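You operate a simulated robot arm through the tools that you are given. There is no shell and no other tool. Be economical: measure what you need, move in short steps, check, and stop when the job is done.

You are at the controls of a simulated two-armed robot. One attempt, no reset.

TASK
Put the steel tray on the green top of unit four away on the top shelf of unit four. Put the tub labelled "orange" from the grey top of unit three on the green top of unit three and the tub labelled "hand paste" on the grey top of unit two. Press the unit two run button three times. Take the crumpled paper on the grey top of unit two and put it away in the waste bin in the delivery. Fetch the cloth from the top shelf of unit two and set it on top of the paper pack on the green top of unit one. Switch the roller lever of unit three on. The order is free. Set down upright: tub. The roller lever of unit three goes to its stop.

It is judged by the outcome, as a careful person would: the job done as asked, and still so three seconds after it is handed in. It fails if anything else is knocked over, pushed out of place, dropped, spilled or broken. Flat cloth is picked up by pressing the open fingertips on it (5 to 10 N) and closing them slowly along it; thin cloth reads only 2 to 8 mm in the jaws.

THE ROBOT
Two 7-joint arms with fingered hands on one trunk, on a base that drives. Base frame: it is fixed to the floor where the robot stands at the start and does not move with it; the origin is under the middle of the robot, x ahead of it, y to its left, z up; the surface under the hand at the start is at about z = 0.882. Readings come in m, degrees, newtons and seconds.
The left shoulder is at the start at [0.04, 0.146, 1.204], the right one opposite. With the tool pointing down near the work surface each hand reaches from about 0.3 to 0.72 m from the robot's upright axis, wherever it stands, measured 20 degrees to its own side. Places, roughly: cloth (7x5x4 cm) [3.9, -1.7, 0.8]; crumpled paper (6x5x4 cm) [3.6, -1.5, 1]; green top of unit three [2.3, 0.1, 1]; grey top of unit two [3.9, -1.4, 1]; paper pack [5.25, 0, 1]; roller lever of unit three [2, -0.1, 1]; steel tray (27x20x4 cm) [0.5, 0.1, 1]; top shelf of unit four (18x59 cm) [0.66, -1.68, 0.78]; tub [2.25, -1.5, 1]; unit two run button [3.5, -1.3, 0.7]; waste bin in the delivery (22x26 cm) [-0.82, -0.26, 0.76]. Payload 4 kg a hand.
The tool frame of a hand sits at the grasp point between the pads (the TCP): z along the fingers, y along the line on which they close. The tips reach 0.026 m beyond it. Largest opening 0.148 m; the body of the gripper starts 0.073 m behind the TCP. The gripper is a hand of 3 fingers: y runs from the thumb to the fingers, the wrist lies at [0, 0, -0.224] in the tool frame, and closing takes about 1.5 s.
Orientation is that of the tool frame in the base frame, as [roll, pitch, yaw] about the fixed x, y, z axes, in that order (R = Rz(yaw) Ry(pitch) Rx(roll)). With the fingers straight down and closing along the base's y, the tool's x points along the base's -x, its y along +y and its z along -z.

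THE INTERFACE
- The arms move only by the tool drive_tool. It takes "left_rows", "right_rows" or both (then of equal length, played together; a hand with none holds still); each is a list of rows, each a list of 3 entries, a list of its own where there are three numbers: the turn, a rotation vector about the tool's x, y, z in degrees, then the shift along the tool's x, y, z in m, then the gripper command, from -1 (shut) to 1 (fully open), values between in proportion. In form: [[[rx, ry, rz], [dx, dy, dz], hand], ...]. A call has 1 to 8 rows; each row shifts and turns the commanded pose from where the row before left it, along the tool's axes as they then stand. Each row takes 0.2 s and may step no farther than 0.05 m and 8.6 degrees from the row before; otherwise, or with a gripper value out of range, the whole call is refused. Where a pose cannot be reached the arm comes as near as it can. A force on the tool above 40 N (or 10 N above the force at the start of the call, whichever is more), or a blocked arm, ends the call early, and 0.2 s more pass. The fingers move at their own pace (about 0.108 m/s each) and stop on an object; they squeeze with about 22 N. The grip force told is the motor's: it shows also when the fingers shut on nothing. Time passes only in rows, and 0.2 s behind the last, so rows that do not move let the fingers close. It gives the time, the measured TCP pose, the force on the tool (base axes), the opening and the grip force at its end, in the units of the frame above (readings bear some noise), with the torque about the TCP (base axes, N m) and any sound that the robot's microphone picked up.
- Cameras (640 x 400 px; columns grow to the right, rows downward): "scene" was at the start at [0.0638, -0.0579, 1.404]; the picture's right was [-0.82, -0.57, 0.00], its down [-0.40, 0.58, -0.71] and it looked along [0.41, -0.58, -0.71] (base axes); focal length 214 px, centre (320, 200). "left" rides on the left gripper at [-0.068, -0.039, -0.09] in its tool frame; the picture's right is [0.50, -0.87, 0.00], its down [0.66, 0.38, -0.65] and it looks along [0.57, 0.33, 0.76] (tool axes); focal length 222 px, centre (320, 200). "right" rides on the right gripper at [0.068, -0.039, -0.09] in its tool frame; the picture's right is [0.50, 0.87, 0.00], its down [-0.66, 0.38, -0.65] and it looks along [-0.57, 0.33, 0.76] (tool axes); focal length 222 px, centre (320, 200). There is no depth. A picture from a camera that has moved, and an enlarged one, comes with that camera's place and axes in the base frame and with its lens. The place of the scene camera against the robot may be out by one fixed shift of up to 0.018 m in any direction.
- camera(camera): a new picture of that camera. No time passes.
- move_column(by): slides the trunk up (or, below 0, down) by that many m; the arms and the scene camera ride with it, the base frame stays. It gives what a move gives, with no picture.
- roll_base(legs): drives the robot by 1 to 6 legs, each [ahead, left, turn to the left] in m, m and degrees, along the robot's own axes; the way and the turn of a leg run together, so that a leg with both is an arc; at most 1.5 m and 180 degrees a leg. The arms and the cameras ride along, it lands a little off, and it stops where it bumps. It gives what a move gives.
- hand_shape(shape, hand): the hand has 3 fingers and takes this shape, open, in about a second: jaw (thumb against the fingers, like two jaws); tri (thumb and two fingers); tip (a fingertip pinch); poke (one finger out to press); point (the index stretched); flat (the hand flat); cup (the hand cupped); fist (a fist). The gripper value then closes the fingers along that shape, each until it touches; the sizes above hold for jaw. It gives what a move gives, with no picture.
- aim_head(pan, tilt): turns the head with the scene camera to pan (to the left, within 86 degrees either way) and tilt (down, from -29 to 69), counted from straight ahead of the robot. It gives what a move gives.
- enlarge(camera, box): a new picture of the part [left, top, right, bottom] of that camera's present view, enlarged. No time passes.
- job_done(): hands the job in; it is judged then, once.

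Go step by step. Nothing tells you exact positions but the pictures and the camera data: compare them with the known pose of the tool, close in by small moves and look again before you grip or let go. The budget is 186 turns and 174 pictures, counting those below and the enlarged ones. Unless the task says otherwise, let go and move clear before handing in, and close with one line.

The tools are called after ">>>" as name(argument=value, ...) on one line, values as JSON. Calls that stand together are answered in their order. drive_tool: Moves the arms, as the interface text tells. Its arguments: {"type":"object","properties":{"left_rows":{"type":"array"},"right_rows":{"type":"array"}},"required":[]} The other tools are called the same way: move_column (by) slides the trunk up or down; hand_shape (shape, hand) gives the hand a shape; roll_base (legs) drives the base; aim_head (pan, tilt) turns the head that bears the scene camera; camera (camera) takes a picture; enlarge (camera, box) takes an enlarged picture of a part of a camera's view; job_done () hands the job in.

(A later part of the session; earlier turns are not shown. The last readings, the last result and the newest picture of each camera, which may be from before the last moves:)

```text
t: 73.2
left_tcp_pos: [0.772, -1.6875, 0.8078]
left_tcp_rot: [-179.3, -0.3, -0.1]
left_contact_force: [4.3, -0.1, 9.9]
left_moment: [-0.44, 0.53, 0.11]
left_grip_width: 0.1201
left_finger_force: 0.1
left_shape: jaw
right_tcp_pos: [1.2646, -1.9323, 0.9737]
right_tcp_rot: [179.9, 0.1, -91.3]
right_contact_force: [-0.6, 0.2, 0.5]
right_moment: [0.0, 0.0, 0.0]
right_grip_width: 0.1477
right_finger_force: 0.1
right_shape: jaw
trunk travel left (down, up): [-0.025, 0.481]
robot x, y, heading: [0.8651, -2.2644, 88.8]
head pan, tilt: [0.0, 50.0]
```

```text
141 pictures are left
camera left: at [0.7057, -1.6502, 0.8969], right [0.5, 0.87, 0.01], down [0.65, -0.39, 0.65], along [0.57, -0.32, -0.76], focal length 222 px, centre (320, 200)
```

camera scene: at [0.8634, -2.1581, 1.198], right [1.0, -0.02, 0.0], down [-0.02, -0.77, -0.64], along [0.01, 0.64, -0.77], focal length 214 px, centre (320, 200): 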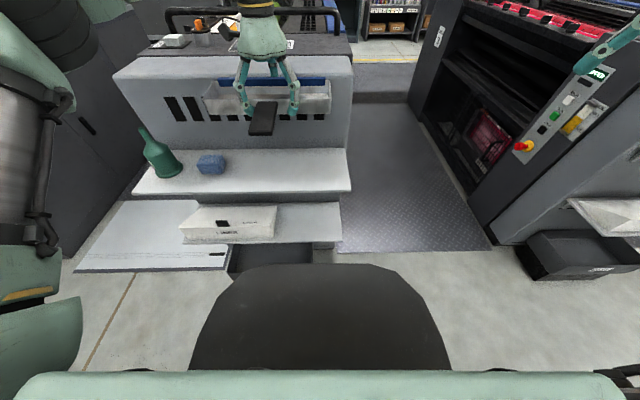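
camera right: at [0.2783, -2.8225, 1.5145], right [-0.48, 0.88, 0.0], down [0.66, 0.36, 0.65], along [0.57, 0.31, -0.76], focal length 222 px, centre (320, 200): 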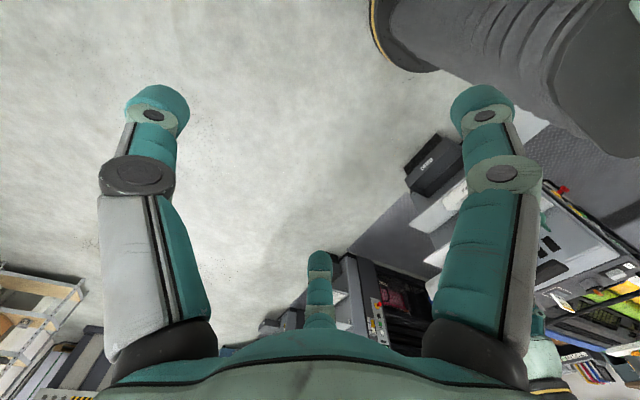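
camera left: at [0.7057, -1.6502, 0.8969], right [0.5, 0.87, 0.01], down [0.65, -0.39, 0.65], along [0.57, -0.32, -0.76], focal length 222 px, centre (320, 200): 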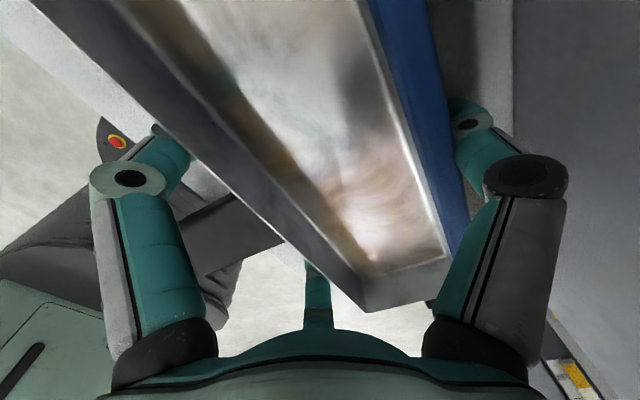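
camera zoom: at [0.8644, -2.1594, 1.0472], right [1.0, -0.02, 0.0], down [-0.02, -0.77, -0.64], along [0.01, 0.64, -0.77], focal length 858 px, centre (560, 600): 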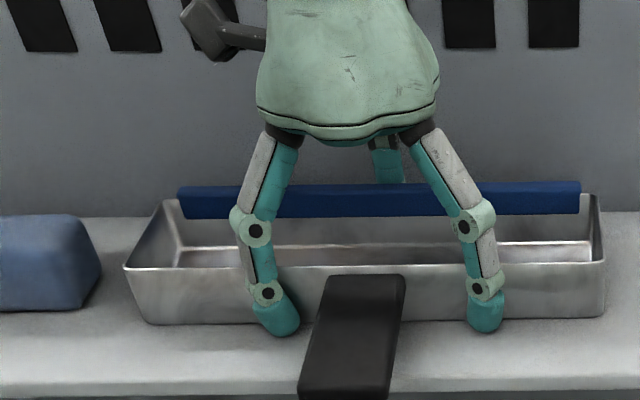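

>>> drive_tool(left_rows=[[[0, 0, 0], [0, 0, -0.004], 0.75], [[0, 0, 0], [0, 0, -0.006], 0.8], [[0, 0, 0], [0, 0, -0.02], 0.8], [[0, 0, 0], [0, 0, -0.03], 0.8], [[0, 0, 0], [0, 0, -0.04], 0.8], [[0, 0, 0], [0, 0, -0.04], 0.8], [[0, 0, 0], [0, 0, 0], 0.8]])

>>> enlarge(camera="scene", box=[100, 20, 420, 220])

```text
t: 74.8
left_tcp_pos: [0.7705, -1.6885, 0.947]
left_tcp_rot: [-179.4, -0.4, 0.0]
left_contact_force: [-0.4, 0.3, 0.6]
left_moment: [-0.01, -0.04, 0.02]
left_grip_width: 0.1329
left_finger_force: 0.0
left_shape: jaw
right_tcp_pos: [1.263, -1.9302, 0.9734]
right_tcp_rot: [-179.9, 0.0, -91.3]
right_contact_force: [-0.6, 0.9, -1.1]
right_moment: [0.01, 0.01, 0.01]
right_grip_width: 0.1478
right_finger_force: 0.1
right_shape: jaw
trunk travel left (down, up): [-0.025, 0.481]
robot x, y, heading: [0.8636, -2.2625, 88.9]
head pan, tilt: [0.0, 50.0]
```

```text
2.00 times, centred on (260, 120) of scene
camera zoom: at [0.8631, -2.158, 1.047], right [1.0, -0.02, 0.0], down [-0.02, -0.77, -0.64], along [0.01, 0.64, -0.77], focal length 429 px, centre (440, 360)
```

zoom: 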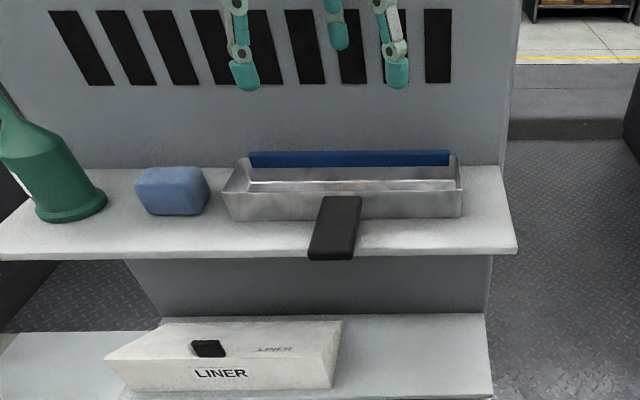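

The tray sits well on the shelf. I raise the trunk and look at unit three's grey top and the gap beside it.

>>> move_column(by=0.45)

>>> aim_head(pan=-35, tilt=40)

>>> camera(camera="scene")

```text
refused: 0.45 is not a number from -0.4 to 0.4
```

```text
t: 75.8
left_tcp_pos: [0.7703, -1.6874, 0.9465]
left_tcp_rot: [-179.4, -0.3, 0.0]
left_contact_force: [0.2, -0.5, 0.2]
left_moment: [-0.01, 0.0, 0.0]
left_grip_width: 0.133
left_finger_force: 0.0
left_shape: jaw
right_tcp_pos: [1.2648, -1.9313, 0.9726]
right_tcp_rot: [-180.0, 0.0, -91.2]
right_contact_force: [0.0, -0.5, -0.3]
right_moment: [-0.02, 0.02, -0.02]
right_grip_width: 0.1477
right_finger_force: 0.1
right_shape: jaw
trunk travel left (down, up): [-0.025, 0.481]
robot x, y, heading: [0.8643, -2.2613, 88.6]
head pan, tilt: [-35.0, 40.0]
```

```text
139 pictures are left
camera scene: at [0.912, -2.1666, 1.0612], right [0.81, -0.59, 0.0], down [-0.38, -0.52, -0.77], along [0.45, 0.62, -0.64], focal length 214 px, centre (320, 200)
```

scene: 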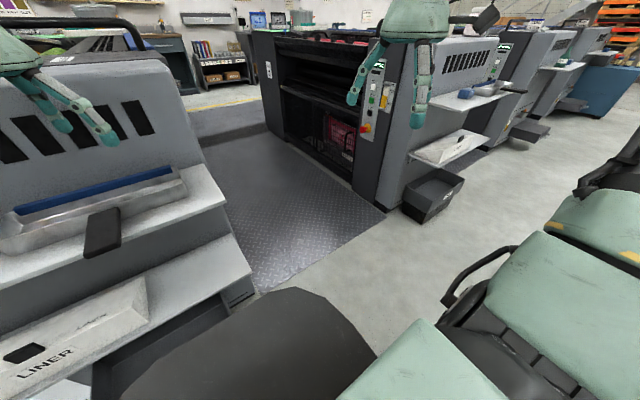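

The gap between units four and three is about 0.98 m wide (x .98–1.96), so I can work from inside it facing +x. I raise and drive in.

>>> move_column(by=0.4)

>>> roll_base(legs=[[0, 0, -88.8], [0.58, 0, 0], [0, 0.72, 0]])

>>> aim_head(pan=0, tilt=35)

>>> camera(camera="scene")

```text
t: 79.6
left_tcp_pos: [0.7707, -1.687, 1.3462]
left_tcp_rot: [-179.5, -0.4, 0.0]
left_contact_force: [0.4, -0.3, 0.7]
left_moment: [-0.01, 0.03, 0.01]
left_grip_width: 0.133
left_finger_force: 0.1
left_shape: jaw
right_tcp_pos: [1.2651, -1.931, 1.3742]
right_tcp_rot: [-179.9, 0.0, -91.3]
right_contact_force: [-0.4, 0.3, 0.2]
right_moment: [-0.02, 0.01, -0.02]
right_grip_width: 0.1482
right_finger_force: 0.0
right_shape: jaw
trunk travel left (down, up): [-0.425, 0.081]
robot x, y, heading: [0.8651, -2.2653, 88.7]
head pan, tilt: [-35.0, 40.0]
```

```text
t: 90.3
left_tcp_pos: [2.0182, -1.4406, 1.3465]
left_tcp_rot: [-179.4, -0.3, -88.3]
left_contact_force: [-0.5, -0.6, 1.2]
left_moment: [0.01, -0.01, 0.02]
left_grip_width: 0.1328
left_finger_force: 0.0
left_shape: jaw
right_tcp_pos: [1.7893, -1.9413, 1.3725]
right_tcp_rot: [-180.0, 0.0, -179.6]
right_contact_force: [-0.9, 0.2, 0.4]
right_moment: [-0.03, -0.03, -0.02]
right_grip_width: 0.1479
right_finger_force: 0.0
right_shape: jaw
trunk travel left (down, up): [-0.425, 0.081]
robot x, y, heading: [1.4444, -1.5479, 0.5]
head pan, tilt: [-35.0, 40.0]
```

```text
t: 91.3
left_tcp_pos: [2.0169, -1.4398, 1.3472]
left_tcp_rot: [-179.4, -0.4, -88.4]
left_contact_force: [-0.4, -0.1, -0.2]
left_moment: [0.0, -0.01, 0.03]
left_grip_width: 0.1329
left_finger_force: 0.2
left_shape: jaw
right_tcp_pos: [1.7898, -1.939, 1.3735]
right_tcp_rot: [-180.0, 0.1, -179.4]
right_contact_force: [0.0, 0.0, 0.4]
right_moment: [-0.02, 0.0, -0.01]
right_grip_width: 0.1479
right_finger_force: 0.1
right_shape: jaw
trunk travel left (down, up): [-0.425, 0.081]
robot x, y, heading: [1.445, -1.5514, 0.7]
head pan, tilt: [0.0, 35.0]
```

```text
138 pictures are left
camera scene: at [1.5497, -1.541, 1.4692], right [0.01, -1.0, 0.0], down [-0.57, -0.01, -0.82], along [0.82, 0.01, -0.57], focal length 214 px, centre (320, 200)
```

scene: 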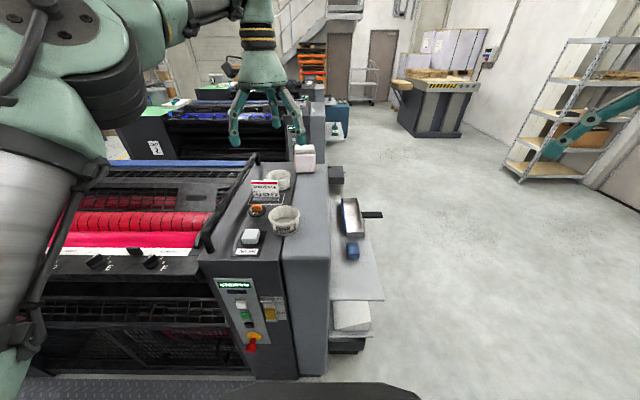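

Two white tubs stand on unit three's grey top. I zoom in to read the labels.

>>> enlarge(camera="scene", box=[200, 130, 360, 270])

>>> enlarge(camera="scene", box=[240, 160, 312, 240])

```text
2.86 times, centred on (280, 200) of scene
camera zoom: at [1.5497, -1.541, 1.4692], right [0.01, -1.0, 0.0], down [-0.57, -0.01, -0.82], along [0.82, 0.01, -0.57], focal length 613 px, centre (434, 200)
```

zoom: 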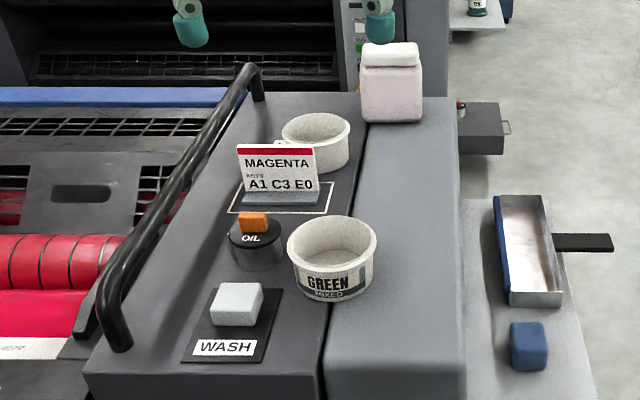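

```text
5.00 times, centred on (276, 200) of scene
camera zoom: at [1.5497, -1.541, 1.4692], right [0.01, -1.0, 0.0], down [-0.57, -0.01, -0.82], along [0.82, 0.01, -0.57], focal length 1072 px, centre (540, 200)
```

zoom: 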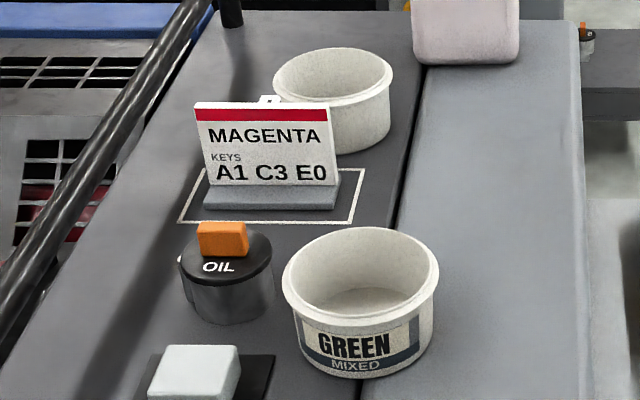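

The near tub reads "GREEN MIXED", so it must stay. The back one's label is hidden by the sign; I'll shift right to look past it.

>>> roll_base(legs=[[0, -0.55, 0]])

>>> aim_head(pan=30, tilt=25)

>>> camera(camera="scene")

```text
t: 94.5
left_tcp_pos: [2.0246, -1.9788, 1.3464]
left_tcp_rot: [-179.4, -0.4, -87.7]
left_contact_force: [0.2, -0.8, 0.9]
left_moment: [0.02, -0.01, -0.01]
left_grip_width: 0.1332
left_finger_force: 0.0
left_shape: jaw
right_tcp_pos: [1.8021, -2.4818, 1.3739]
right_tcp_rot: [180.0, 0.1, -178.9]
right_contact_force: [-1.2, -0.1, 0.7]
right_moment: [0.0, 0.02, -0.02]
right_grip_width: 0.1482
right_finger_force: 0.0
right_shape: jaw
trunk travel left (down, up): [-0.425, 0.081]
robot x, y, heading: [1.4517, -2.0967, 1.2]
head pan, tilt: [0.0, 35.0]
```

```text
t: 95.4
left_tcp_pos: [2.025, -1.9809, 1.347]
left_tcp_rot: [-179.4, -0.3, -87.7]
left_contact_force: [0.9, 0.6, 0.0]
left_moment: [-0.08, -0.02, 0.0]
left_grip_width: 0.1329
left_finger_force: 0.0
left_shape: jaw
right_tcp_pos: [1.8015, -2.4818, 1.3733]
right_tcp_rot: [180.0, 0.0, -179.1]
right_contact_force: [0.2, -0.3, -0.3]
right_moment: [0.0, -0.01, 0.01]
right_grip_width: 0.1477
right_finger_force: 0.1
right_shape: jaw
trunk travel left (down, up): [-0.425, 0.081]
robot x, y, heading: [1.4533, -2.0968, 1.2]
head pan, tilt: [30.0, 25.0]
```

```text
135 pictures are left
camera scene: at [1.5483, -2.0402, 1.485], right [0.52, -0.86, 0.0], down [-0.36, -0.22, -0.91], along [0.78, 0.47, -0.42], focal length 214 px, centre (320, 200)
```

scene: 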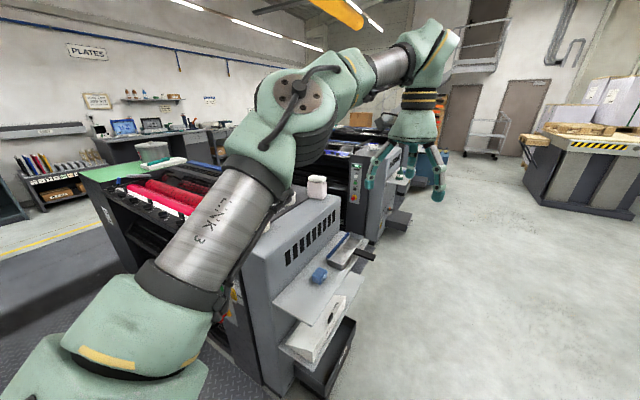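

The arm blocks that view; I'll go round to the end of unit three and face it.

>>> roll_base(legs=[[0, -0.2, 0], [0.8, 0, 0], [0, 0, 88.8]])

>>> aim_head(pan=0, tilt=35)

>>> camera(camera="scene")

>>> enlarge(camera="scene", box=[220, 120, 420, 240])

```text
t: 104.6
left_tcp_pos: [2.1711, -1.7064, 1.3472]
left_tcp_rot: [-179.4, -0.4, -0.3]
left_contact_force: [0.9, 0.4, 0.4]
left_moment: [0.0, 0.05, 0.02]
left_grip_width: 0.133
left_finger_force: 0.0
left_shape: jaw
right_tcp_pos: [2.6637, -1.9508, 1.3746]
right_tcp_rot: [180.0, 0.0, -91.5]
right_contact_force: [0.9, 0.8, -0.5]
right_moment: [0.0, -0.02, 0.03]
right_grip_width: 0.1478
right_finger_force: 0.0
right_shape: jaw
trunk travel left (down, up): [-0.425, 0.081]
robot x, y, heading: [2.2601, -2.2832, 88.5]
head pan, tilt: [30.0, 25.0]
```

```text
t: 105.6
left_tcp_pos: [2.1705, -1.7076, 1.3469]
left_tcp_rot: [-179.4, -0.4, -0.3]
left_contact_force: [-0.9, 0.2, 0.6]
left_moment: [-0.02, -0.02, 0.0]
left_grip_width: 0.1329
left_finger_force: 0.0
left_shape: jaw
right_tcp_pos: [2.6618, -1.9509, 1.3744]
right_tcp_rot: [180.0, 0.0, -91.4]
right_contact_force: [-0.2, 0.0, -0.5]
right_moment: [0.02, 0.01, 0.02]
right_grip_width: 0.1479
right_finger_force: 0.0
right_shape: jaw
trunk travel left (down, up): [-0.425, 0.081]
robot x, y, heading: [2.2614, -2.284, 88.6]
head pan, tilt: [0.0, 35.0]
```

```text
134 pictures are left
camera scene: at [2.261, -2.1663, 1.4693], right [1.0, -0.02, 0.0], down [-0.01, -0.57, -0.82], along [0.02, 0.82, -0.57], focal length 214 px, centre (320, 200)
```

scene: 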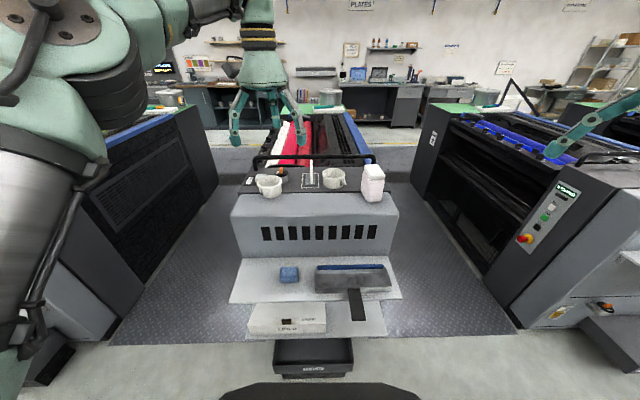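

```text
3.20 times, centred on (320, 180) of scene
camera zoom: at [2.261, -2.1663, 1.4693], right [1.0, -0.02, 0.0], down [-0.01, -0.57, -0.82], along [0.02, 0.82, -0.57], focal length 686 px, centre (320, 264)
```

zoom: 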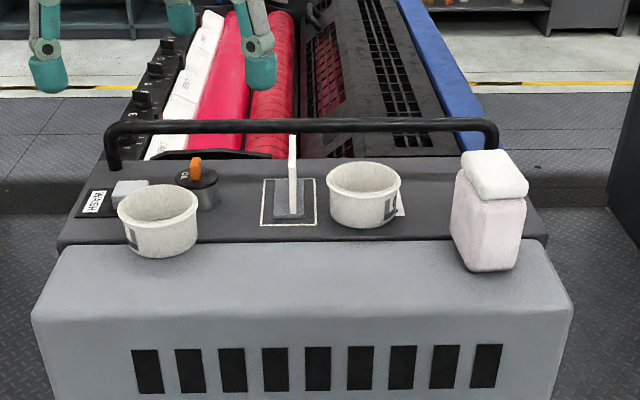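

The back tub's and the jar's labels face +x. I go to the 3/2 gap side to read them.

>>> roll_base(legs=[[0, -0.95, 0], [0.3, 0, 50]])

>>> camera(camera="scene")

```text
t: 112.7
left_tcp_pos: [2.5835, -1.7319, 1.348]
left_tcp_rot: [-179.4, -0.3, 49.4]
left_contact_force: [0.2, -0.2, 0.4]
left_moment: [0.01, -0.02, -0.03]
left_grip_width: 0.1331
left_finger_force: 0.1
left_shape: jaw
right_tcp_pos: [3.0897, -1.5157, 1.3748]
right_tcp_rot: [-179.9, 0.1, -42.0]
right_contact_force: [0.8, -0.5, 0.4]
right_moment: [-0.01, -0.02, -0.01]
right_grip_width: 0.148
right_finger_force: 0.1
right_shape: jaw
trunk travel left (down, up): [-0.425, 0.081]
robot x, y, heading: [3.0831, -2.0357, 138.1]
head pan, tilt: [0.0, 35.0]
```

```text
132 pictures are left
camera scene: at [2.999, -1.9555, 1.4694], right [0.67, 0.74, 0.0], down [0.43, -0.38, -0.82], along [-0.61, 0.55, -0.57], focal length 214 px, centre (320, 200)
```

scene: 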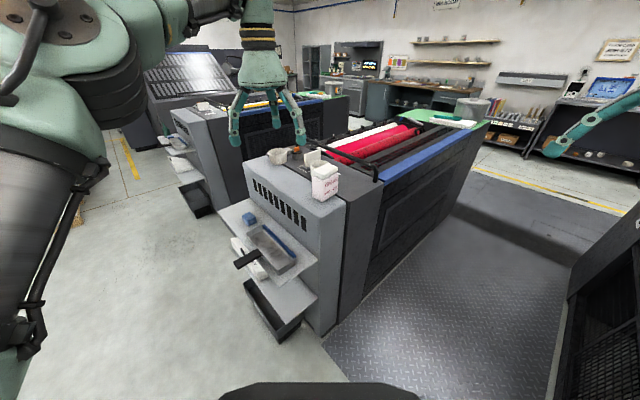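

>>> enlarge(camera="scene", box=[260, 140, 350, 205])

```text
6.15 times, centred on (305, 172) of scene
camera zoom: at [2.999, -1.9555, 1.4694], right [0.67, 0.74, 0.0], down [0.43, -0.38, -0.82], along [-0.61, 0.55, -0.57], focal length 1320 px, centre (412, 369)
```

zoom: 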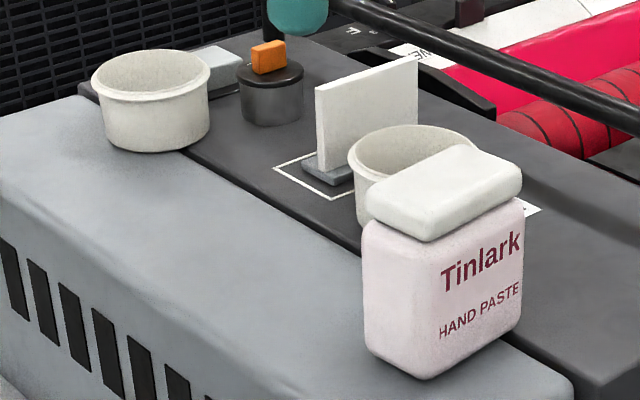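

The jar is "Tinlark HAND PASTE" (≈[2.47,−1.49]); the tub behind the sign should be orange. Both can be reached from the 3/2 gap, so I drive in facing −x.

>>> roll_base(legs=[[0, 0, 41.9], [0.06, -0.6, 0]])

>>> aim_head(pan=0, tilt=45)

>>> camera(camera="scene")

```text
t: 118.1
left_tcp_pos: [2.4485, -1.5363, 1.3456]
left_tcp_rot: [-179.4, -0.4, 91.0]
left_contact_force: [-0.1, -0.6, 0.1]
left_moment: [0.02, -0.02, 0.02]
left_grip_width: 0.133
left_finger_force: 0.0
left_shape: jaw
right_tcp_pos: [2.6833, -1.0384, 1.374]
right_tcp_rot: [180.0, 0.1, -0.2]
right_contact_force: [-0.2, 0.7, 0.4]
right_moment: [0.02, 0.01, 0.0]
right_grip_width: 0.1477
right_finger_force: 0.1
right_shape: jaw
trunk travel left (down, up): [-0.425, 0.081]
robot x, y, heading: [3.0231, -1.4321, 179.8]
head pan, tilt: [0.0, 35.0]
```

```text
t: 118.8
left_tcp_pos: [2.4467, -1.534, 1.3468]
left_tcp_rot: [-179.4, -0.4, 91.0]
left_contact_force: [0.6, -0.4, -0.4]
left_moment: [-0.01, -0.01, 0.02]
left_grip_width: 0.1328
left_finger_force: 0.0
left_shape: jaw
right_tcp_pos: [2.6811, -1.0364, 1.3736]
right_tcp_rot: [-180.0, 0.0, -0.2]
right_contact_force: [0.2, 0.1, 0.6]
right_moment: [-0.01, -0.02, 0.0]
right_grip_width: 0.1478
right_finger_force: 0.0
right_shape: jaw
trunk travel left (down, up): [-0.425, 0.081]
robot x, y, heading: [3.0198, -1.4325, 179.7]
head pan, tilt: [0.0, 45.0]
```

```text
130 pictures are left
camera scene: at [2.9176, -1.4213, 1.4545], right [0.0, 1.0, 0.0], down [0.71, 0.0, -0.71], along [-0.71, 0.0, -0.71], focal length 214 px, centre (320, 200)
```

scene: 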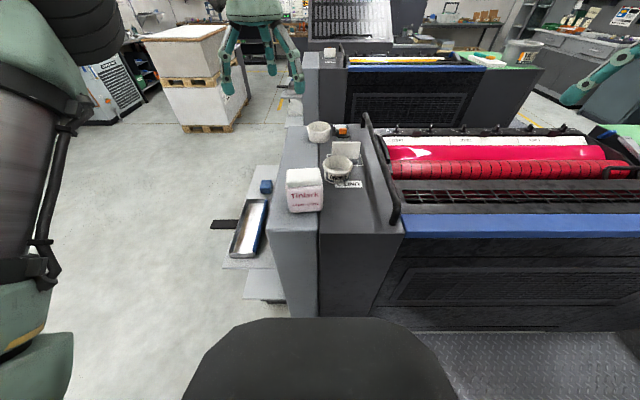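

>>> enlarge(camera="scene", box=[260, 100, 420, 220])

>>> camera(camera="left")

```text
3.33 times, centred on (340, 160) of scene
camera zoom: at [2.9176, -1.4213, 1.4545], right [0.0, 1.0, 0.0], down [0.71, 0.0, -0.71], along [-0.71, 0.0, -0.71], focal length 715 px, centre (253, 333)
```

zoom: 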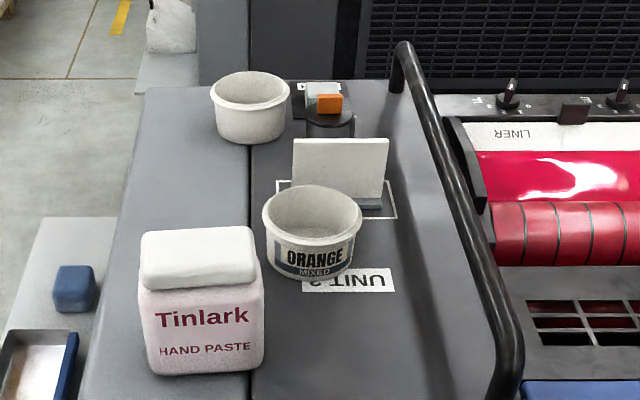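

```text
128 pictures are left
camera left: at [2.4116, -1.6042, 1.4367], right [-0.87, 0.48, 0.01], down [0.37, 0.66, 0.65], along [0.31, 0.58, -0.76], focal length 222 px, centre (320, 200)
```

left: 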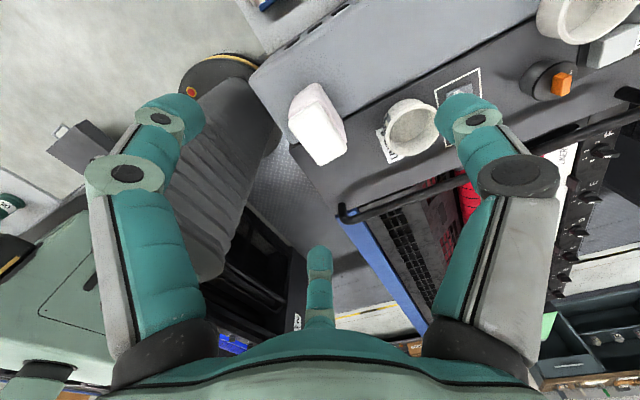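

The ORANGE tub is confirmed at ≈[2.34,−1.364] and the jar at ≈[2.475,−1.464], lid top ≈1.10. I bring the left hand above the jar.

>>> drive_tool(left_rows=[[[0, 0, 0], [0.035, 0.014, 0], 1], [[0, 0, 0], [0.035, 0.014, 0], 1], [[0, 0, 0], [0, 0, 0.04], 1], [[0, 0, 0], [0, 0, 0.04], 1], [[0, 0, 0], [0, 0, 0.03], 1], [[0, 0, 0], [0, 0, 0], 1]])

>>> camera(camera="left")

>>> enlarge(camera="scene", box=[240, 80, 400, 220])

```text
t: 120.2
left_tcp_pos: [2.4737, -1.4628, 1.2356]
left_tcp_rot: [-179.3, -0.5, 91.0]
left_contact_force: [-0.2, 0.8, 0.0]
left_moment: [0.01, 0.0, 0.02]
left_grip_width: 0.1479
left_finger_force: 0.1
left_shape: jaw
right_tcp_pos: [2.6808, -1.0378, 1.3738]
right_tcp_rot: [180.0, 0.0, -0.2]
right_contact_force: [-0.3, 0.4, 0.8]
right_moment: [-0.01, 0.01, -0.03]
right_grip_width: 0.148
right_finger_force: 0.0
right_shape: jaw
trunk travel left (down, up): [-0.425, 0.081]
robot x, y, heading: [3.0261, -1.4338, 180.0]
head pan, tilt: [0.0, 45.0]
```

```text
127 pictures are left
camera left: at [2.4375, -1.5319, 1.3264], right [-0.87, 0.48, 0.01], down [0.37, 0.66, 0.65], along [0.31, 0.58, -0.76], focal length 222 px, centre (320, 200)
```

left: 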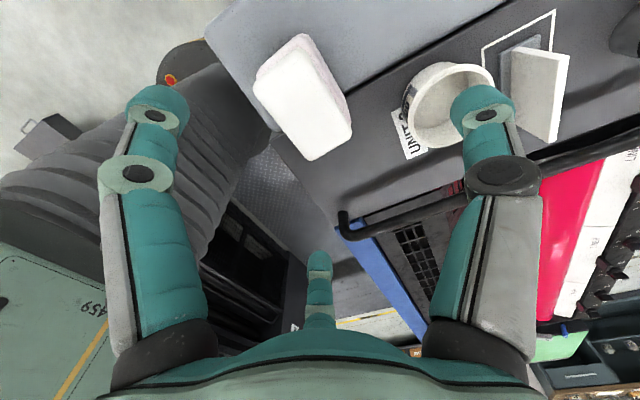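

```text
2.86 times, centred on (320, 150) of scene
camera zoom: at [2.9178, -1.4217, 1.4545], right [0.0, 1.0, 0.0], down [0.71, 0.0, -0.71], along [-0.71, 0.0, -0.71], focal length 613 px, centre (320, 343)
```

zoom: 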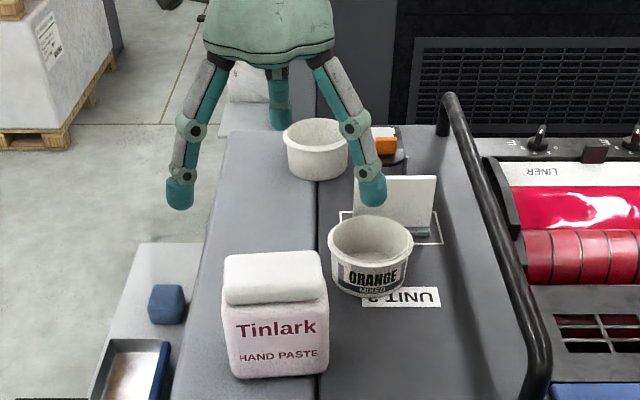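

Lid centre is about [2.483,−1.472]. I shift slightly and descend over the jar.

>>> drive_tool(left_rows=[[[0, 0, 0], [-0.009, 0.014, 0.02], 1], [[0, 0, 0], [0, 0, 0.045], 1], [[0, 0, 0], [0, 0, 0.045], 1], [[0, 0, 0], [0, 0, 0.035], 1], [[0, 0, 0], [0, 0, 0], 1]])

>>> camera(camera="left")

>>> enlarge(camera="scene", box=[240, 80, 400, 220])

```text
t: 121.4
left_tcp_pos: [2.485, -1.4708, 1.0913]
left_tcp_rot: [-179.4, -0.3, 91.0]
left_contact_force: [0.6, -0.1, -0.3]
left_moment: [-0.01, -0.01, 0.01]
left_grip_width: 0.1479
left_finger_force: 0.1
left_shape: jaw
right_tcp_pos: [2.6826, -1.0387, 1.3735]
right_tcp_rot: [-180.0, 0.0, -0.1]
right_contact_force: [0.6, 0.4, -0.6]
right_moment: [-0.01, 0.0, 0.03]
right_grip_width: 0.1476
right_finger_force: 0.0
right_shape: jaw
trunk travel left (down, up): [-0.425, 0.081]
robot x, y, heading: [3.0251, -1.4326, 179.6]
head pan, tilt: [0.0, 45.0]
```

```text
125 pictures are left
camera left: at [2.4497, -1.5397, 1.1804], right [-0.87, 0.48, 0.01], down [0.37, 0.66, 0.65], along [0.31, 0.58, -0.76], focal length 222 px, centre (320, 200)
```

left: 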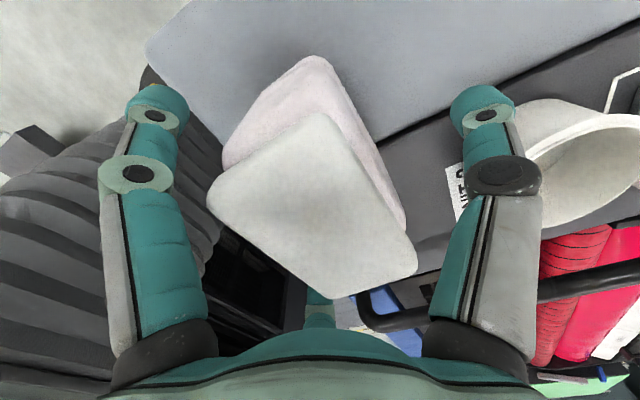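

```text
2.86 times, centred on (320, 150) of scene
camera zoom: at [2.9179, -1.4214, 1.4545], right [0.0, 1.0, 0.0], down [0.71, 0.0, -0.71], along [-0.71, 0.0, -0.71], focal length 613 px, centre (320, 343)
```

zoom: 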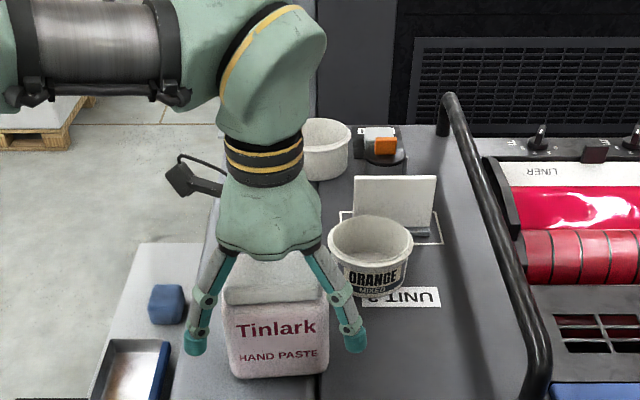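

>>> drive_tool(left_rows=[[[0, 0, 0], [0, 0.003, 0.015], 1], [[0, 0, 0], [0, 0, 0.015], 1], [[0, 0, 0], [0, 0, 0.006], 1], [[0, 0, 0], [0, 0, 0], 0.5], [[0, 0, 0], [0, 0, 0], 0.1], [[0, 0, 0], [0, 0, 0], -0.3], [[0, 0, 0], [0, 0, 0], -0.6], [[0, 0, 0], [0, 0, 0], -0.6]])

>>> enlarge(camera="scene", box=[240, 80, 400, 220])

>>> camera(camera="left")

```text
t: 122.3
left_tcp_pos: [2.4878, -1.4712, 1.0638]
left_tcp_rot: [-178.7, -0.8, 91.3]
left_contact_force: [7.1, -4.1, 20.3]
left_moment: [0.03, 0.43, 0.07]
left_grip_width: 0.0674
left_finger_force: 21.8
left_shape: jaw
right_tcp_pos: [2.6842, -1.0381, 1.3748]
right_tcp_rot: [180.0, 0.1, -0.2]
right_contact_force: [0.3, -0.7, 0.3]
right_moment: [-0.01, -0.05, 0.0]
right_grip_width: 0.1478
right_finger_force: 0.1
right_shape: jaw
trunk travel left (down, up): [-0.425, 0.081]
robot x, y, heading: [3.0261, -1.4266, 179.8]
head pan, tilt: [0.0, 45.0]
stopped in row 4 (left hand): the force on the tool passed its limit at 40 N (the readings are from after the stop); the commanded pose is now the measured one
```

```text
2.86 times, centred on (320, 150) of scene
camera zoom: at [2.9204, -1.4221, 1.4545], right [0.0, 1.0, 0.0], down [0.71, 0.0, -0.71], along [-0.71, 0.0, -0.71], focal length 613 px, centre (320, 343)
```

zoom: 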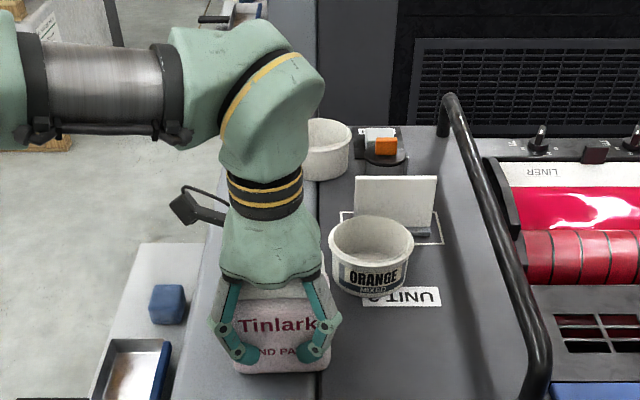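

```text
122 pictures are left
camera left: at [2.4534, -1.5412, 1.1532], right [-0.88, 0.48, 0.03], down [0.38, 0.66, 0.65], along [0.3, 0.58, -0.76], focal length 222 px, centre (320, 200)
```

left: 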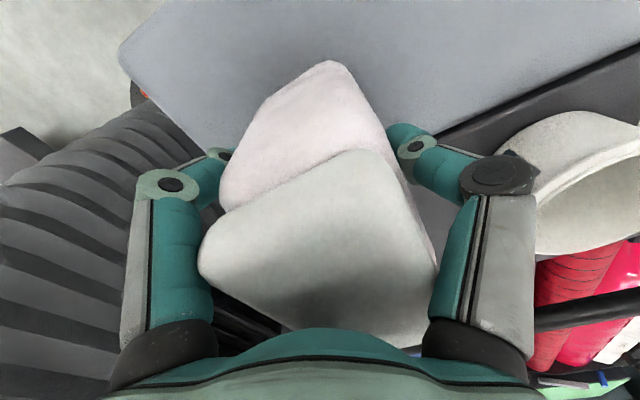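

The palm met the lid but the fingers have closed on the jar body (67 mm). I firm the grip and lift.

>>> drive_tool(left_rows=[[[0, 0, 0], [0, 0, -0.003], -0.6], [[0, 0, 0], [0, 0, 0], -1], [[0, 0, 0], [0, 0, 0], -1], [[0, 0, 0], [0, 0, -0.008], -1], [[0, 0, 0], [0, 0, -0.02], -1], [[0, 0, 0], [0, 0, -0.03], -1], [[0, 0, 0], [0, 0, -0.03], -1], [[0, 0, 0], [0, 0, 0], -1]])

>>> enlarge(camera="scene", box=[240, 80, 400, 220])

>>> camera(camera="left")

```text
t: 124.2
left_tcp_pos: [2.4886, -1.4735, 1.1517]
left_tcp_rot: [-178.9, -0.6, 91.2]
left_contact_force: [0.4, 0.0, -4.0]
left_moment: [0.01, -0.05, -0.02]
left_grip_width: 0.0634
left_finger_force: 21.5
left_shape: jaw
right_tcp_pos: [2.6815, -1.0375, 1.3731]
right_tcp_rot: [-180.0, 0.0, -0.2]
right_contact_force: [-0.3, -0.7, 0.3]
right_moment: [0.01, -0.03, 0.0]
right_grip_width: 0.148
right_finger_force: 0.0
right_shape: jaw
trunk travel left (down, up): [-0.425, 0.081]
robot x, y, heading: [3.0218, -1.4291, 180.1]
head pan, tilt: [0.0, 45.0]
```

```text
2.86 times, centred on (320, 150) of scene
camera zoom: at [2.9171, -1.4217, 1.4544], right [0.0, 1.0, 0.0], down [0.71, 0.0, -0.71], along [-0.71, 0.0, -0.71], focal length 613 px, centre (320, 343)
```

zoom: 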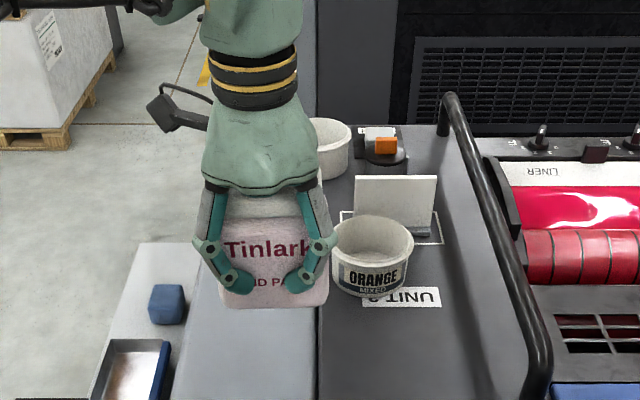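

```text
120 pictures are left
camera left: at [2.4533, -1.5431, 1.2412], right [-0.88, 0.48, 0.02], down [0.38, 0.66, 0.65], along [0.3, 0.58, -0.76], focal length 222 px, centre (320, 200)
```

left: 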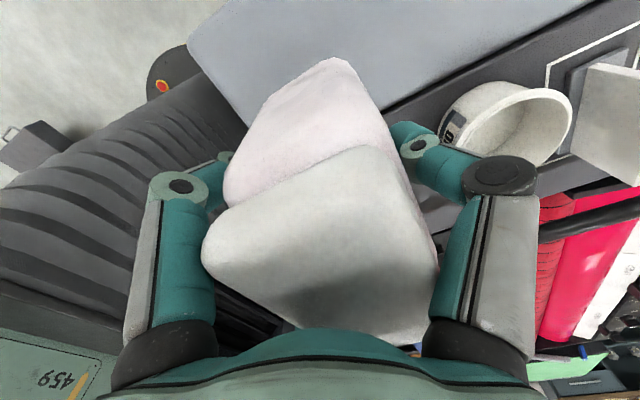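

The jar is held. I'll raise it aside, edge the base forward 7 cm, and bring the right hand over toward the orange tub.

>>> drive_tool(left_rows=[[[0, 0, 0], [0, 0, -0.045], -1], [[0, 0, 0], [0, 0, -0.045], -1], [[0, 0, 0], [0, 0, -0.04], -1], [[0, 0, 0], [-0.045, 0.02, 0], -1], [[0, 0, 0], [-0.045, 0.03, 0], -1], [[0, 0, 0], [-0.045, 0.03, 0], -1], [[0, 0, 0], [-0.045, 0.03, 0], -1], [[0, 0, 0], [-0.03, 0.02, 0], -1]], right_rows=[[[0, 0, 0], [0, 0, 0], 1], [[0, 0, 0], [0, 0, 0], 1], [[0, 0, 0], [0, 0, 0], 1], [[0, 0, 0], [0, 0, 0], 1], [[0, 0, 0], [-0.04, 0.03, 0], 1], [[0, 0, 0], [-0.04, 0.03, 0], 1], [[0, 0, 0], [-0.04, 0.03, 0], 1], [[0, 0, 0], [-0.04, 0.03, 0], 1]])

>>> roll_base(legs=[[0.07, 0, 0]])

>>> camera(camera="right")

>>> camera(camera="scene")

```text
refused: row 5 steps farther than a row can; nothing moved
```

```text
t: 125.2
left_tcp_pos: [2.4267, -1.4724, 1.1547]
left_tcp_rot: [-178.5, -0.5, 90.9]
left_contact_force: [1.4, 0.2, -3.5]
left_moment: [-0.01, 0.01, 0.03]
left_grip_width: 0.0636
left_finger_force: 22.1
left_shape: jaw
right_tcp_pos: [2.6204, -1.0366, 1.3762]
right_tcp_rot: [-180.0, 0.5, -0.3]
right_contact_force: [0.1, -0.2, -1.2]
right_moment: [0.01, 0.07, -0.01]
right_grip_width: 0.1475
right_finger_force: 0.0
right_shape: jaw
trunk travel left (down, up): [-0.425, 0.081]
robot x, y, heading: [2.951, -1.4278, 179.5]
head pan, tilt: [0.0, 45.0]
```

```text
119 pictures are left
camera right: at [2.6901, -0.9989, 1.4668], right [0.5, -0.87, 0.0], down [-0.65, -0.37, 0.66], along [-0.57, -0.32, -0.75], focal length 222 px, centre (320, 200)
```

right: 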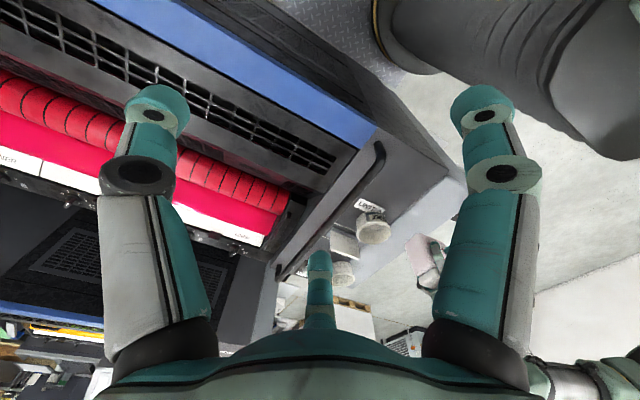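

```text
118 pictures are left
camera scene: at [2.8576, -1.4213, 1.4551], right [0.0, 1.0, 0.0], down [0.7, 0.0, -0.71], along [-0.71, 0.0, -0.7], focal length 214 px, centre (320, 200)
```

scene: 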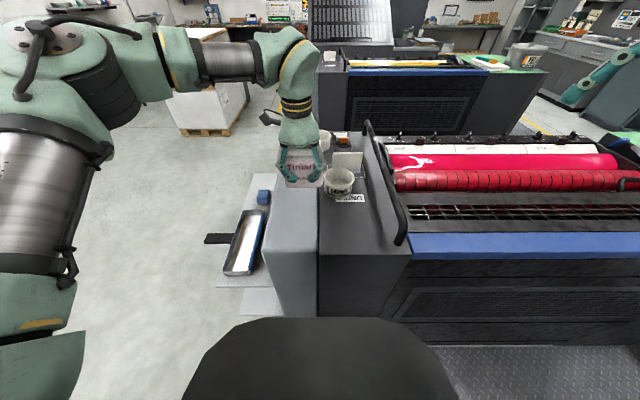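

That move got refused (step too long) but the base crept safely. Repeating with shorter steps: left up and aside, right toward the tub.

>>> drive_tool(left_rows=[[[0, 0, 0], [0, 0, -0.045], -1], [[0, 0, 0], [0, 0, -0.045], -1], [[0, 0, 0], [0, 0, -0.04], -1], [[0, 0, 0], [-0.04, 0.02, 0], -1], [[0, 0, 0], [-0.04, 0.025, 0], -1], [[0, 0, 0], [-0.04, 0.025, 0], -1], [[0, 0, 0], [-0.04, 0.025, 0], -1], [[0, 0, 0], [-0.03, 0.02, 0], -1]])

>>> drive_tool(right_rows=[[[0, 0, 0], [-0.033, 0.036, 0], 1], [[0, 0, 0], [-0.033, 0.036, 0], 1], [[0, 0, 0], [-0.033, 0.036, 0], 1], [[0, 0, 0], [-0.033, 0.036, 0], 1], [[0, 0, 0], [-0.033, 0.036, 0], 1], [[0, 0, 0], [-0.033, 0.036, 0], 1], [[0, 0, 0], [-0.033, 0.036, 0], 1], [[0, 0, 0], [-0.033, 0.036, 0], 1]])

>>> drive_tool(right_rows=[[[0, 0, 0], [-0.017, 0.042, 0], 0.8], [[0, 0, 0], [0, 0, 0.04], 0.8], [[0, 0, 0], [0, 0, 0.04], 0.8], [[0, 0, 0], [0, 0, 0.04], 0.8], [[0, 0, 0], [0, 0, 0], 0.8]])

>>> camera(camera="right")

>>> enlarge(camera="scene", box=[260, 80, 440, 220])

```text
t: 127.0
left_tcp_pos: [2.5419, -1.6642, 1.2775]
left_tcp_rot: [-178.8, -0.7, 91.0]
left_contact_force: [0.4, -0.3, -3.6]
left_moment: [0.03, -0.01, -0.05]
left_grip_width: 0.0634
left_finger_force: 22.2
left_shape: jaw
right_tcp_pos: [2.6144, -1.0399, 1.3745]
right_tcp_rot: [-179.9, 0.0, -0.3]
right_contact_force: [0.8, 0.0, 0.0]
right_moment: [0.01, -0.02, -0.02]
right_grip_width: 0.1477
right_finger_force: 0.0
right_shape: jaw
trunk travel left (down, up): [-0.425, 0.081]
robot x, y, heading: [2.9525, -1.4323, 179.6]
head pan, tilt: [0.0, 45.0]
```

```text
t: 128.8
left_tcp_pos: [2.5381, -1.6634, 1.2767]
left_tcp_rot: [-178.9, -0.8, 91.1]
left_contact_force: [-0.4, -0.4, -4.0]
left_moment: [0.03, -0.08, 0.02]
left_grip_width: 0.0633
left_finger_force: 22.4
left_shape: jaw
right_tcp_pos: [2.4805, -1.1827, 1.3737]
right_tcp_rot: [179.9, 0.0, -0.3]
right_contact_force: [0.4, -0.1, -0.5]
right_moment: [0.01, -0.01, 0.0]
right_grip_width: 0.1479
right_finger_force: 0.1
right_shape: jaw
right hand out of reach, approached as far as the arm can: row 5, 6, 7, 8
trunk travel left (down, up): [-0.425, 0.081]
robot x, y, heading: [2.951, -1.4273, 179.8]
head pan, tilt: [0.0, 45.0]
```

```text
t: 130.0
left_tcp_pos: [2.5386, -1.6629, 1.2775]
left_tcp_rot: [-178.8, -0.5, 91.1]
left_contact_force: [0.3, 0.4, -4.3]
left_moment: [0.0, -0.07, -0.02]
left_grip_width: 0.0632
left_finger_force: 21.9
left_shape: jaw
right_tcp_pos: [2.481, -1.1818, 1.2543]
right_tcp_rot: [-180.0, 0.0, -0.3]
right_contact_force: [-0.4, 0.7, -0.6]
right_moment: [0.01, 0.03, -0.01]
right_grip_width: 0.1335
right_finger_force: 0.0
right_shape: jaw
right hand out of reach, approached as far as the arm can: row 1
trunk travel left (down, up): [-0.425, 0.081]
robot x, y, heading: [2.9541, -1.4365, 179.7]
head pan, tilt: [0.0, 45.0]
```

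```text
117 pictures are left
camera right: at [2.549, -1.1446, 1.3455], right [0.49, -0.87, 0.0], down [-0.66, -0.37, 0.65], along [-0.57, -0.32, -0.76], focal length 222 px, centre (320, 200)
```

right: 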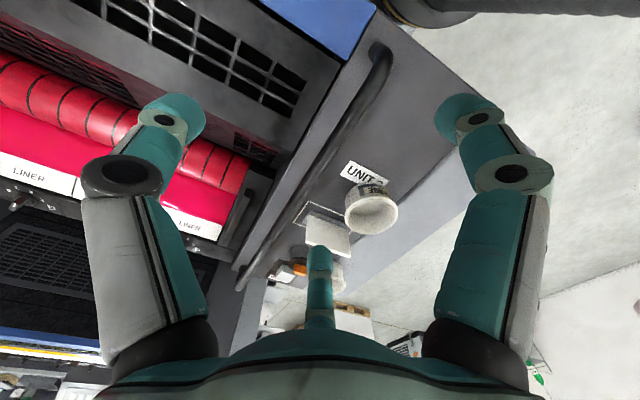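

```text
2.86 times, centred on (350, 150) of scene
camera zoom: at [2.8479, -1.4215, 1.4544], right [0.0, 1.0, 0.0], down [0.71, 0.0, -0.71], along [-0.71, 0.0, -0.71], focal length 613 px, centre (234, 343)
```

zoom: 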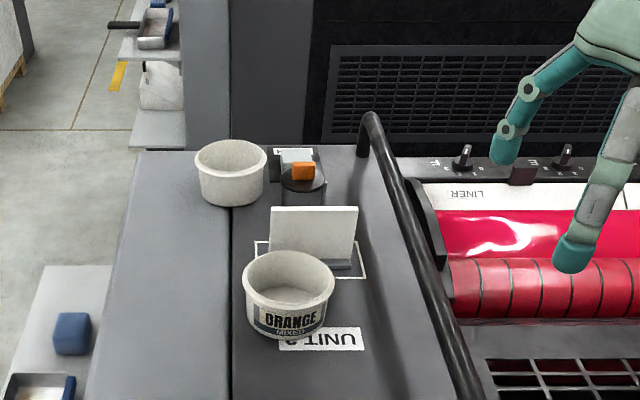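

The right arm can't cross so far; I'll shift the base 16 cm left so the tub lies on its own side.

>>> roll_base(legs=[[0, 0.16, 0.3]])

>>> drive_tool(right_rows=[[[0, 0, 0], [-0.035, 0.005, 0], 0.8], [[0, 0, 0], [-0.035, 0.005, 0], 0.8], [[0, 0, 0], [-0.035, 0.005, 0], 0.8], [[0, 0, 0], [-0.03, 0.005, 0], 0.8], [[0, 0, 0], [0, 0, 0], 0.8]])

>>> camera(camera="right")

>>> camera(camera="scene")

```text
t: 131.4
left_tcp_pos: [2.5389, -1.8225, 1.2787]
left_tcp_rot: [-178.9, -0.5, 91.4]
left_contact_force: [-0.6, 0.7, -3.5]
left_moment: [-0.02, -0.06, 0.02]
left_grip_width: 0.0635
left_finger_force: 21.9
left_shape: jaw
right_tcp_pos: [2.479, -1.3427, 1.2543]
right_tcp_rot: [179.8, 0.1, 0.2]
right_contact_force: [0.4, 0.3, -0.4]
right_moment: [-0.04, -0.04, 0.01]
right_grip_width: 0.1335
right_finger_force: 0.0
right_shape: jaw
trunk travel left (down, up): [-0.425, 0.081]
robot x, y, heading: [2.954, -1.5921, -179.9]
head pan, tilt: [0.0, 45.0]
```

```text
t: 132.6
left_tcp_pos: [2.5396, -1.8237, 1.2769]
left_tcp_rot: [-179.0, -0.6, 91.5]
left_contact_force: [0.1, 0.2, -4.5]
left_moment: [-0.02, -0.07, 0.01]
left_grip_width: 0.0634
left_finger_force: 21.4
left_shape: jaw
right_tcp_pos: [2.4031, -1.3544, 1.2544]
right_tcp_rot: [-179.9, 0.1, 0.3]
right_contact_force: [0.6, 0.5, -0.7]
right_moment: [-0.02, -0.05, -0.03]
right_grip_width: 0.1334
right_finger_force: 0.1
right_shape: jaw
right hand out of reach, approached as far as the arm can: row 3, 4
trunk travel left (down, up): [-0.425, 0.081]
robot x, y, heading: [2.9522, -1.5901, -179.7]
head pan, tilt: [0.0, 45.0]
```

```text
115 pictures are left
camera right: at [2.4701, -1.315, 1.3443], right [0.5, -0.86, 0.0], down [-0.65, -0.38, 0.65], along [-0.57, -0.33, -0.76], focal length 222 px, centre (320, 200)
```

right: 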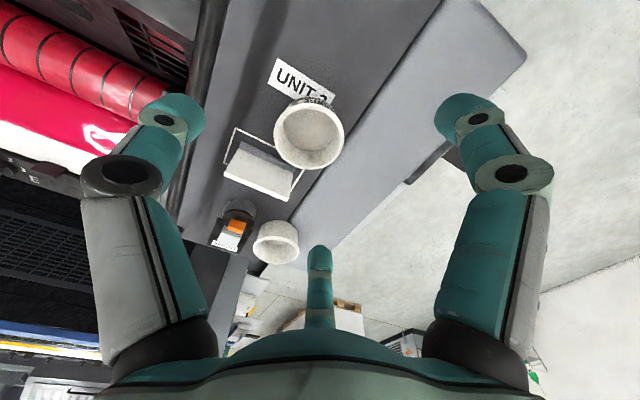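

```text
114 pictures are left
camera scene: at [2.8465, -1.5815, 1.4543], right [0.0, 1.0, 0.0], down [0.71, 0.0, -0.71], along [-0.71, 0.0, -0.71], focal length 214 px, centre (320, 200)
```

scene: 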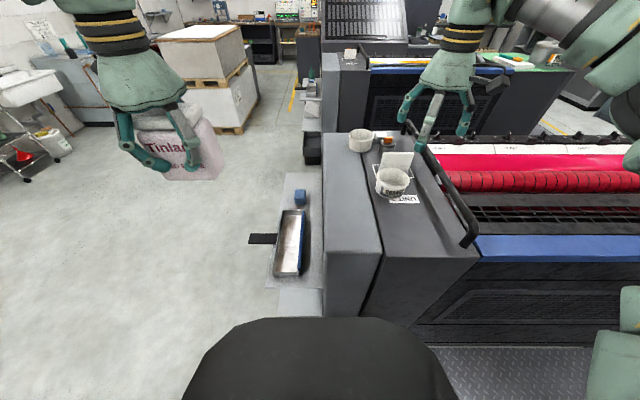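

The tub rim is at ≈[2.339,−1.374]; reach grows lower down, so I descend first and then move over it.

>>> drive_tool(right_rows=[[[0, 0, 0], [0, 0, 0.04], 0.8], [[0, 0, 0], [0, 0, 0.04], 0.8], [[0, 0, 0], [0, 0, 0.02], 0.8], [[0, 0, 0], [-0.02, 0.008, 0], 0.8], [[0, 0, 0], [-0.02, 0.008, 0], 0.8], [[0, 0, 0], [-0.024, 0.01, 0], 0.8], [[0, 0, 0], [0, 0, 0], 0.8]])

>>> camera(camera="right")

```text
t: 134.2
left_tcp_pos: [2.5402, -1.8245, 1.2765]
left_tcp_rot: [-178.9, -0.6, 91.5]
left_contact_force: [-0.1, 0.5, -3.2]
left_moment: [-0.01, -0.05, 0.0]
left_grip_width: 0.0633
left_finger_force: 21.9
left_shape: jaw
right_tcp_pos: [2.3807, -1.3542, 1.1531]
right_tcp_rot: [179.9, 0.1, 0.1]
right_contact_force: [0.0, -0.1, 0.9]
right_moment: [0.0, 0.01, 0.0]
right_grip_width: 0.1334
right_finger_force: 0.1
right_shape: jaw
right hand out of reach, approached as far as the arm can: row 5, 6
trunk travel left (down, up): [-0.425, 0.081]
robot x, y, heading: [2.9542, -1.5926, -179.8]
head pan, tilt: [0.0, 45.0]
```

```text
113 pictures are left
camera right: at [2.4481, -1.3159, 1.2445], right [0.5, -0.87, 0.0], down [-0.65, -0.38, 0.66], along [-0.57, -0.33, -0.75], focal length 222 px, centre (320, 200)
```

right: 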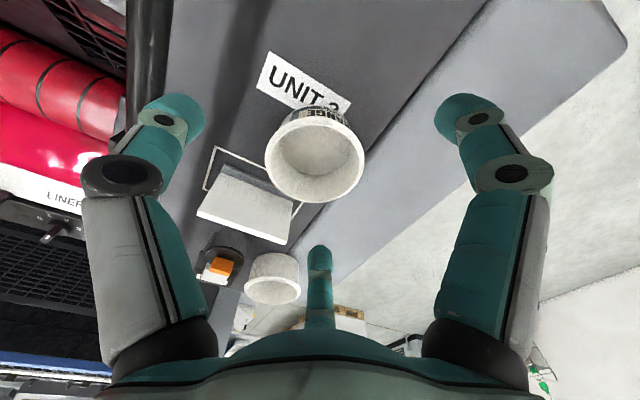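

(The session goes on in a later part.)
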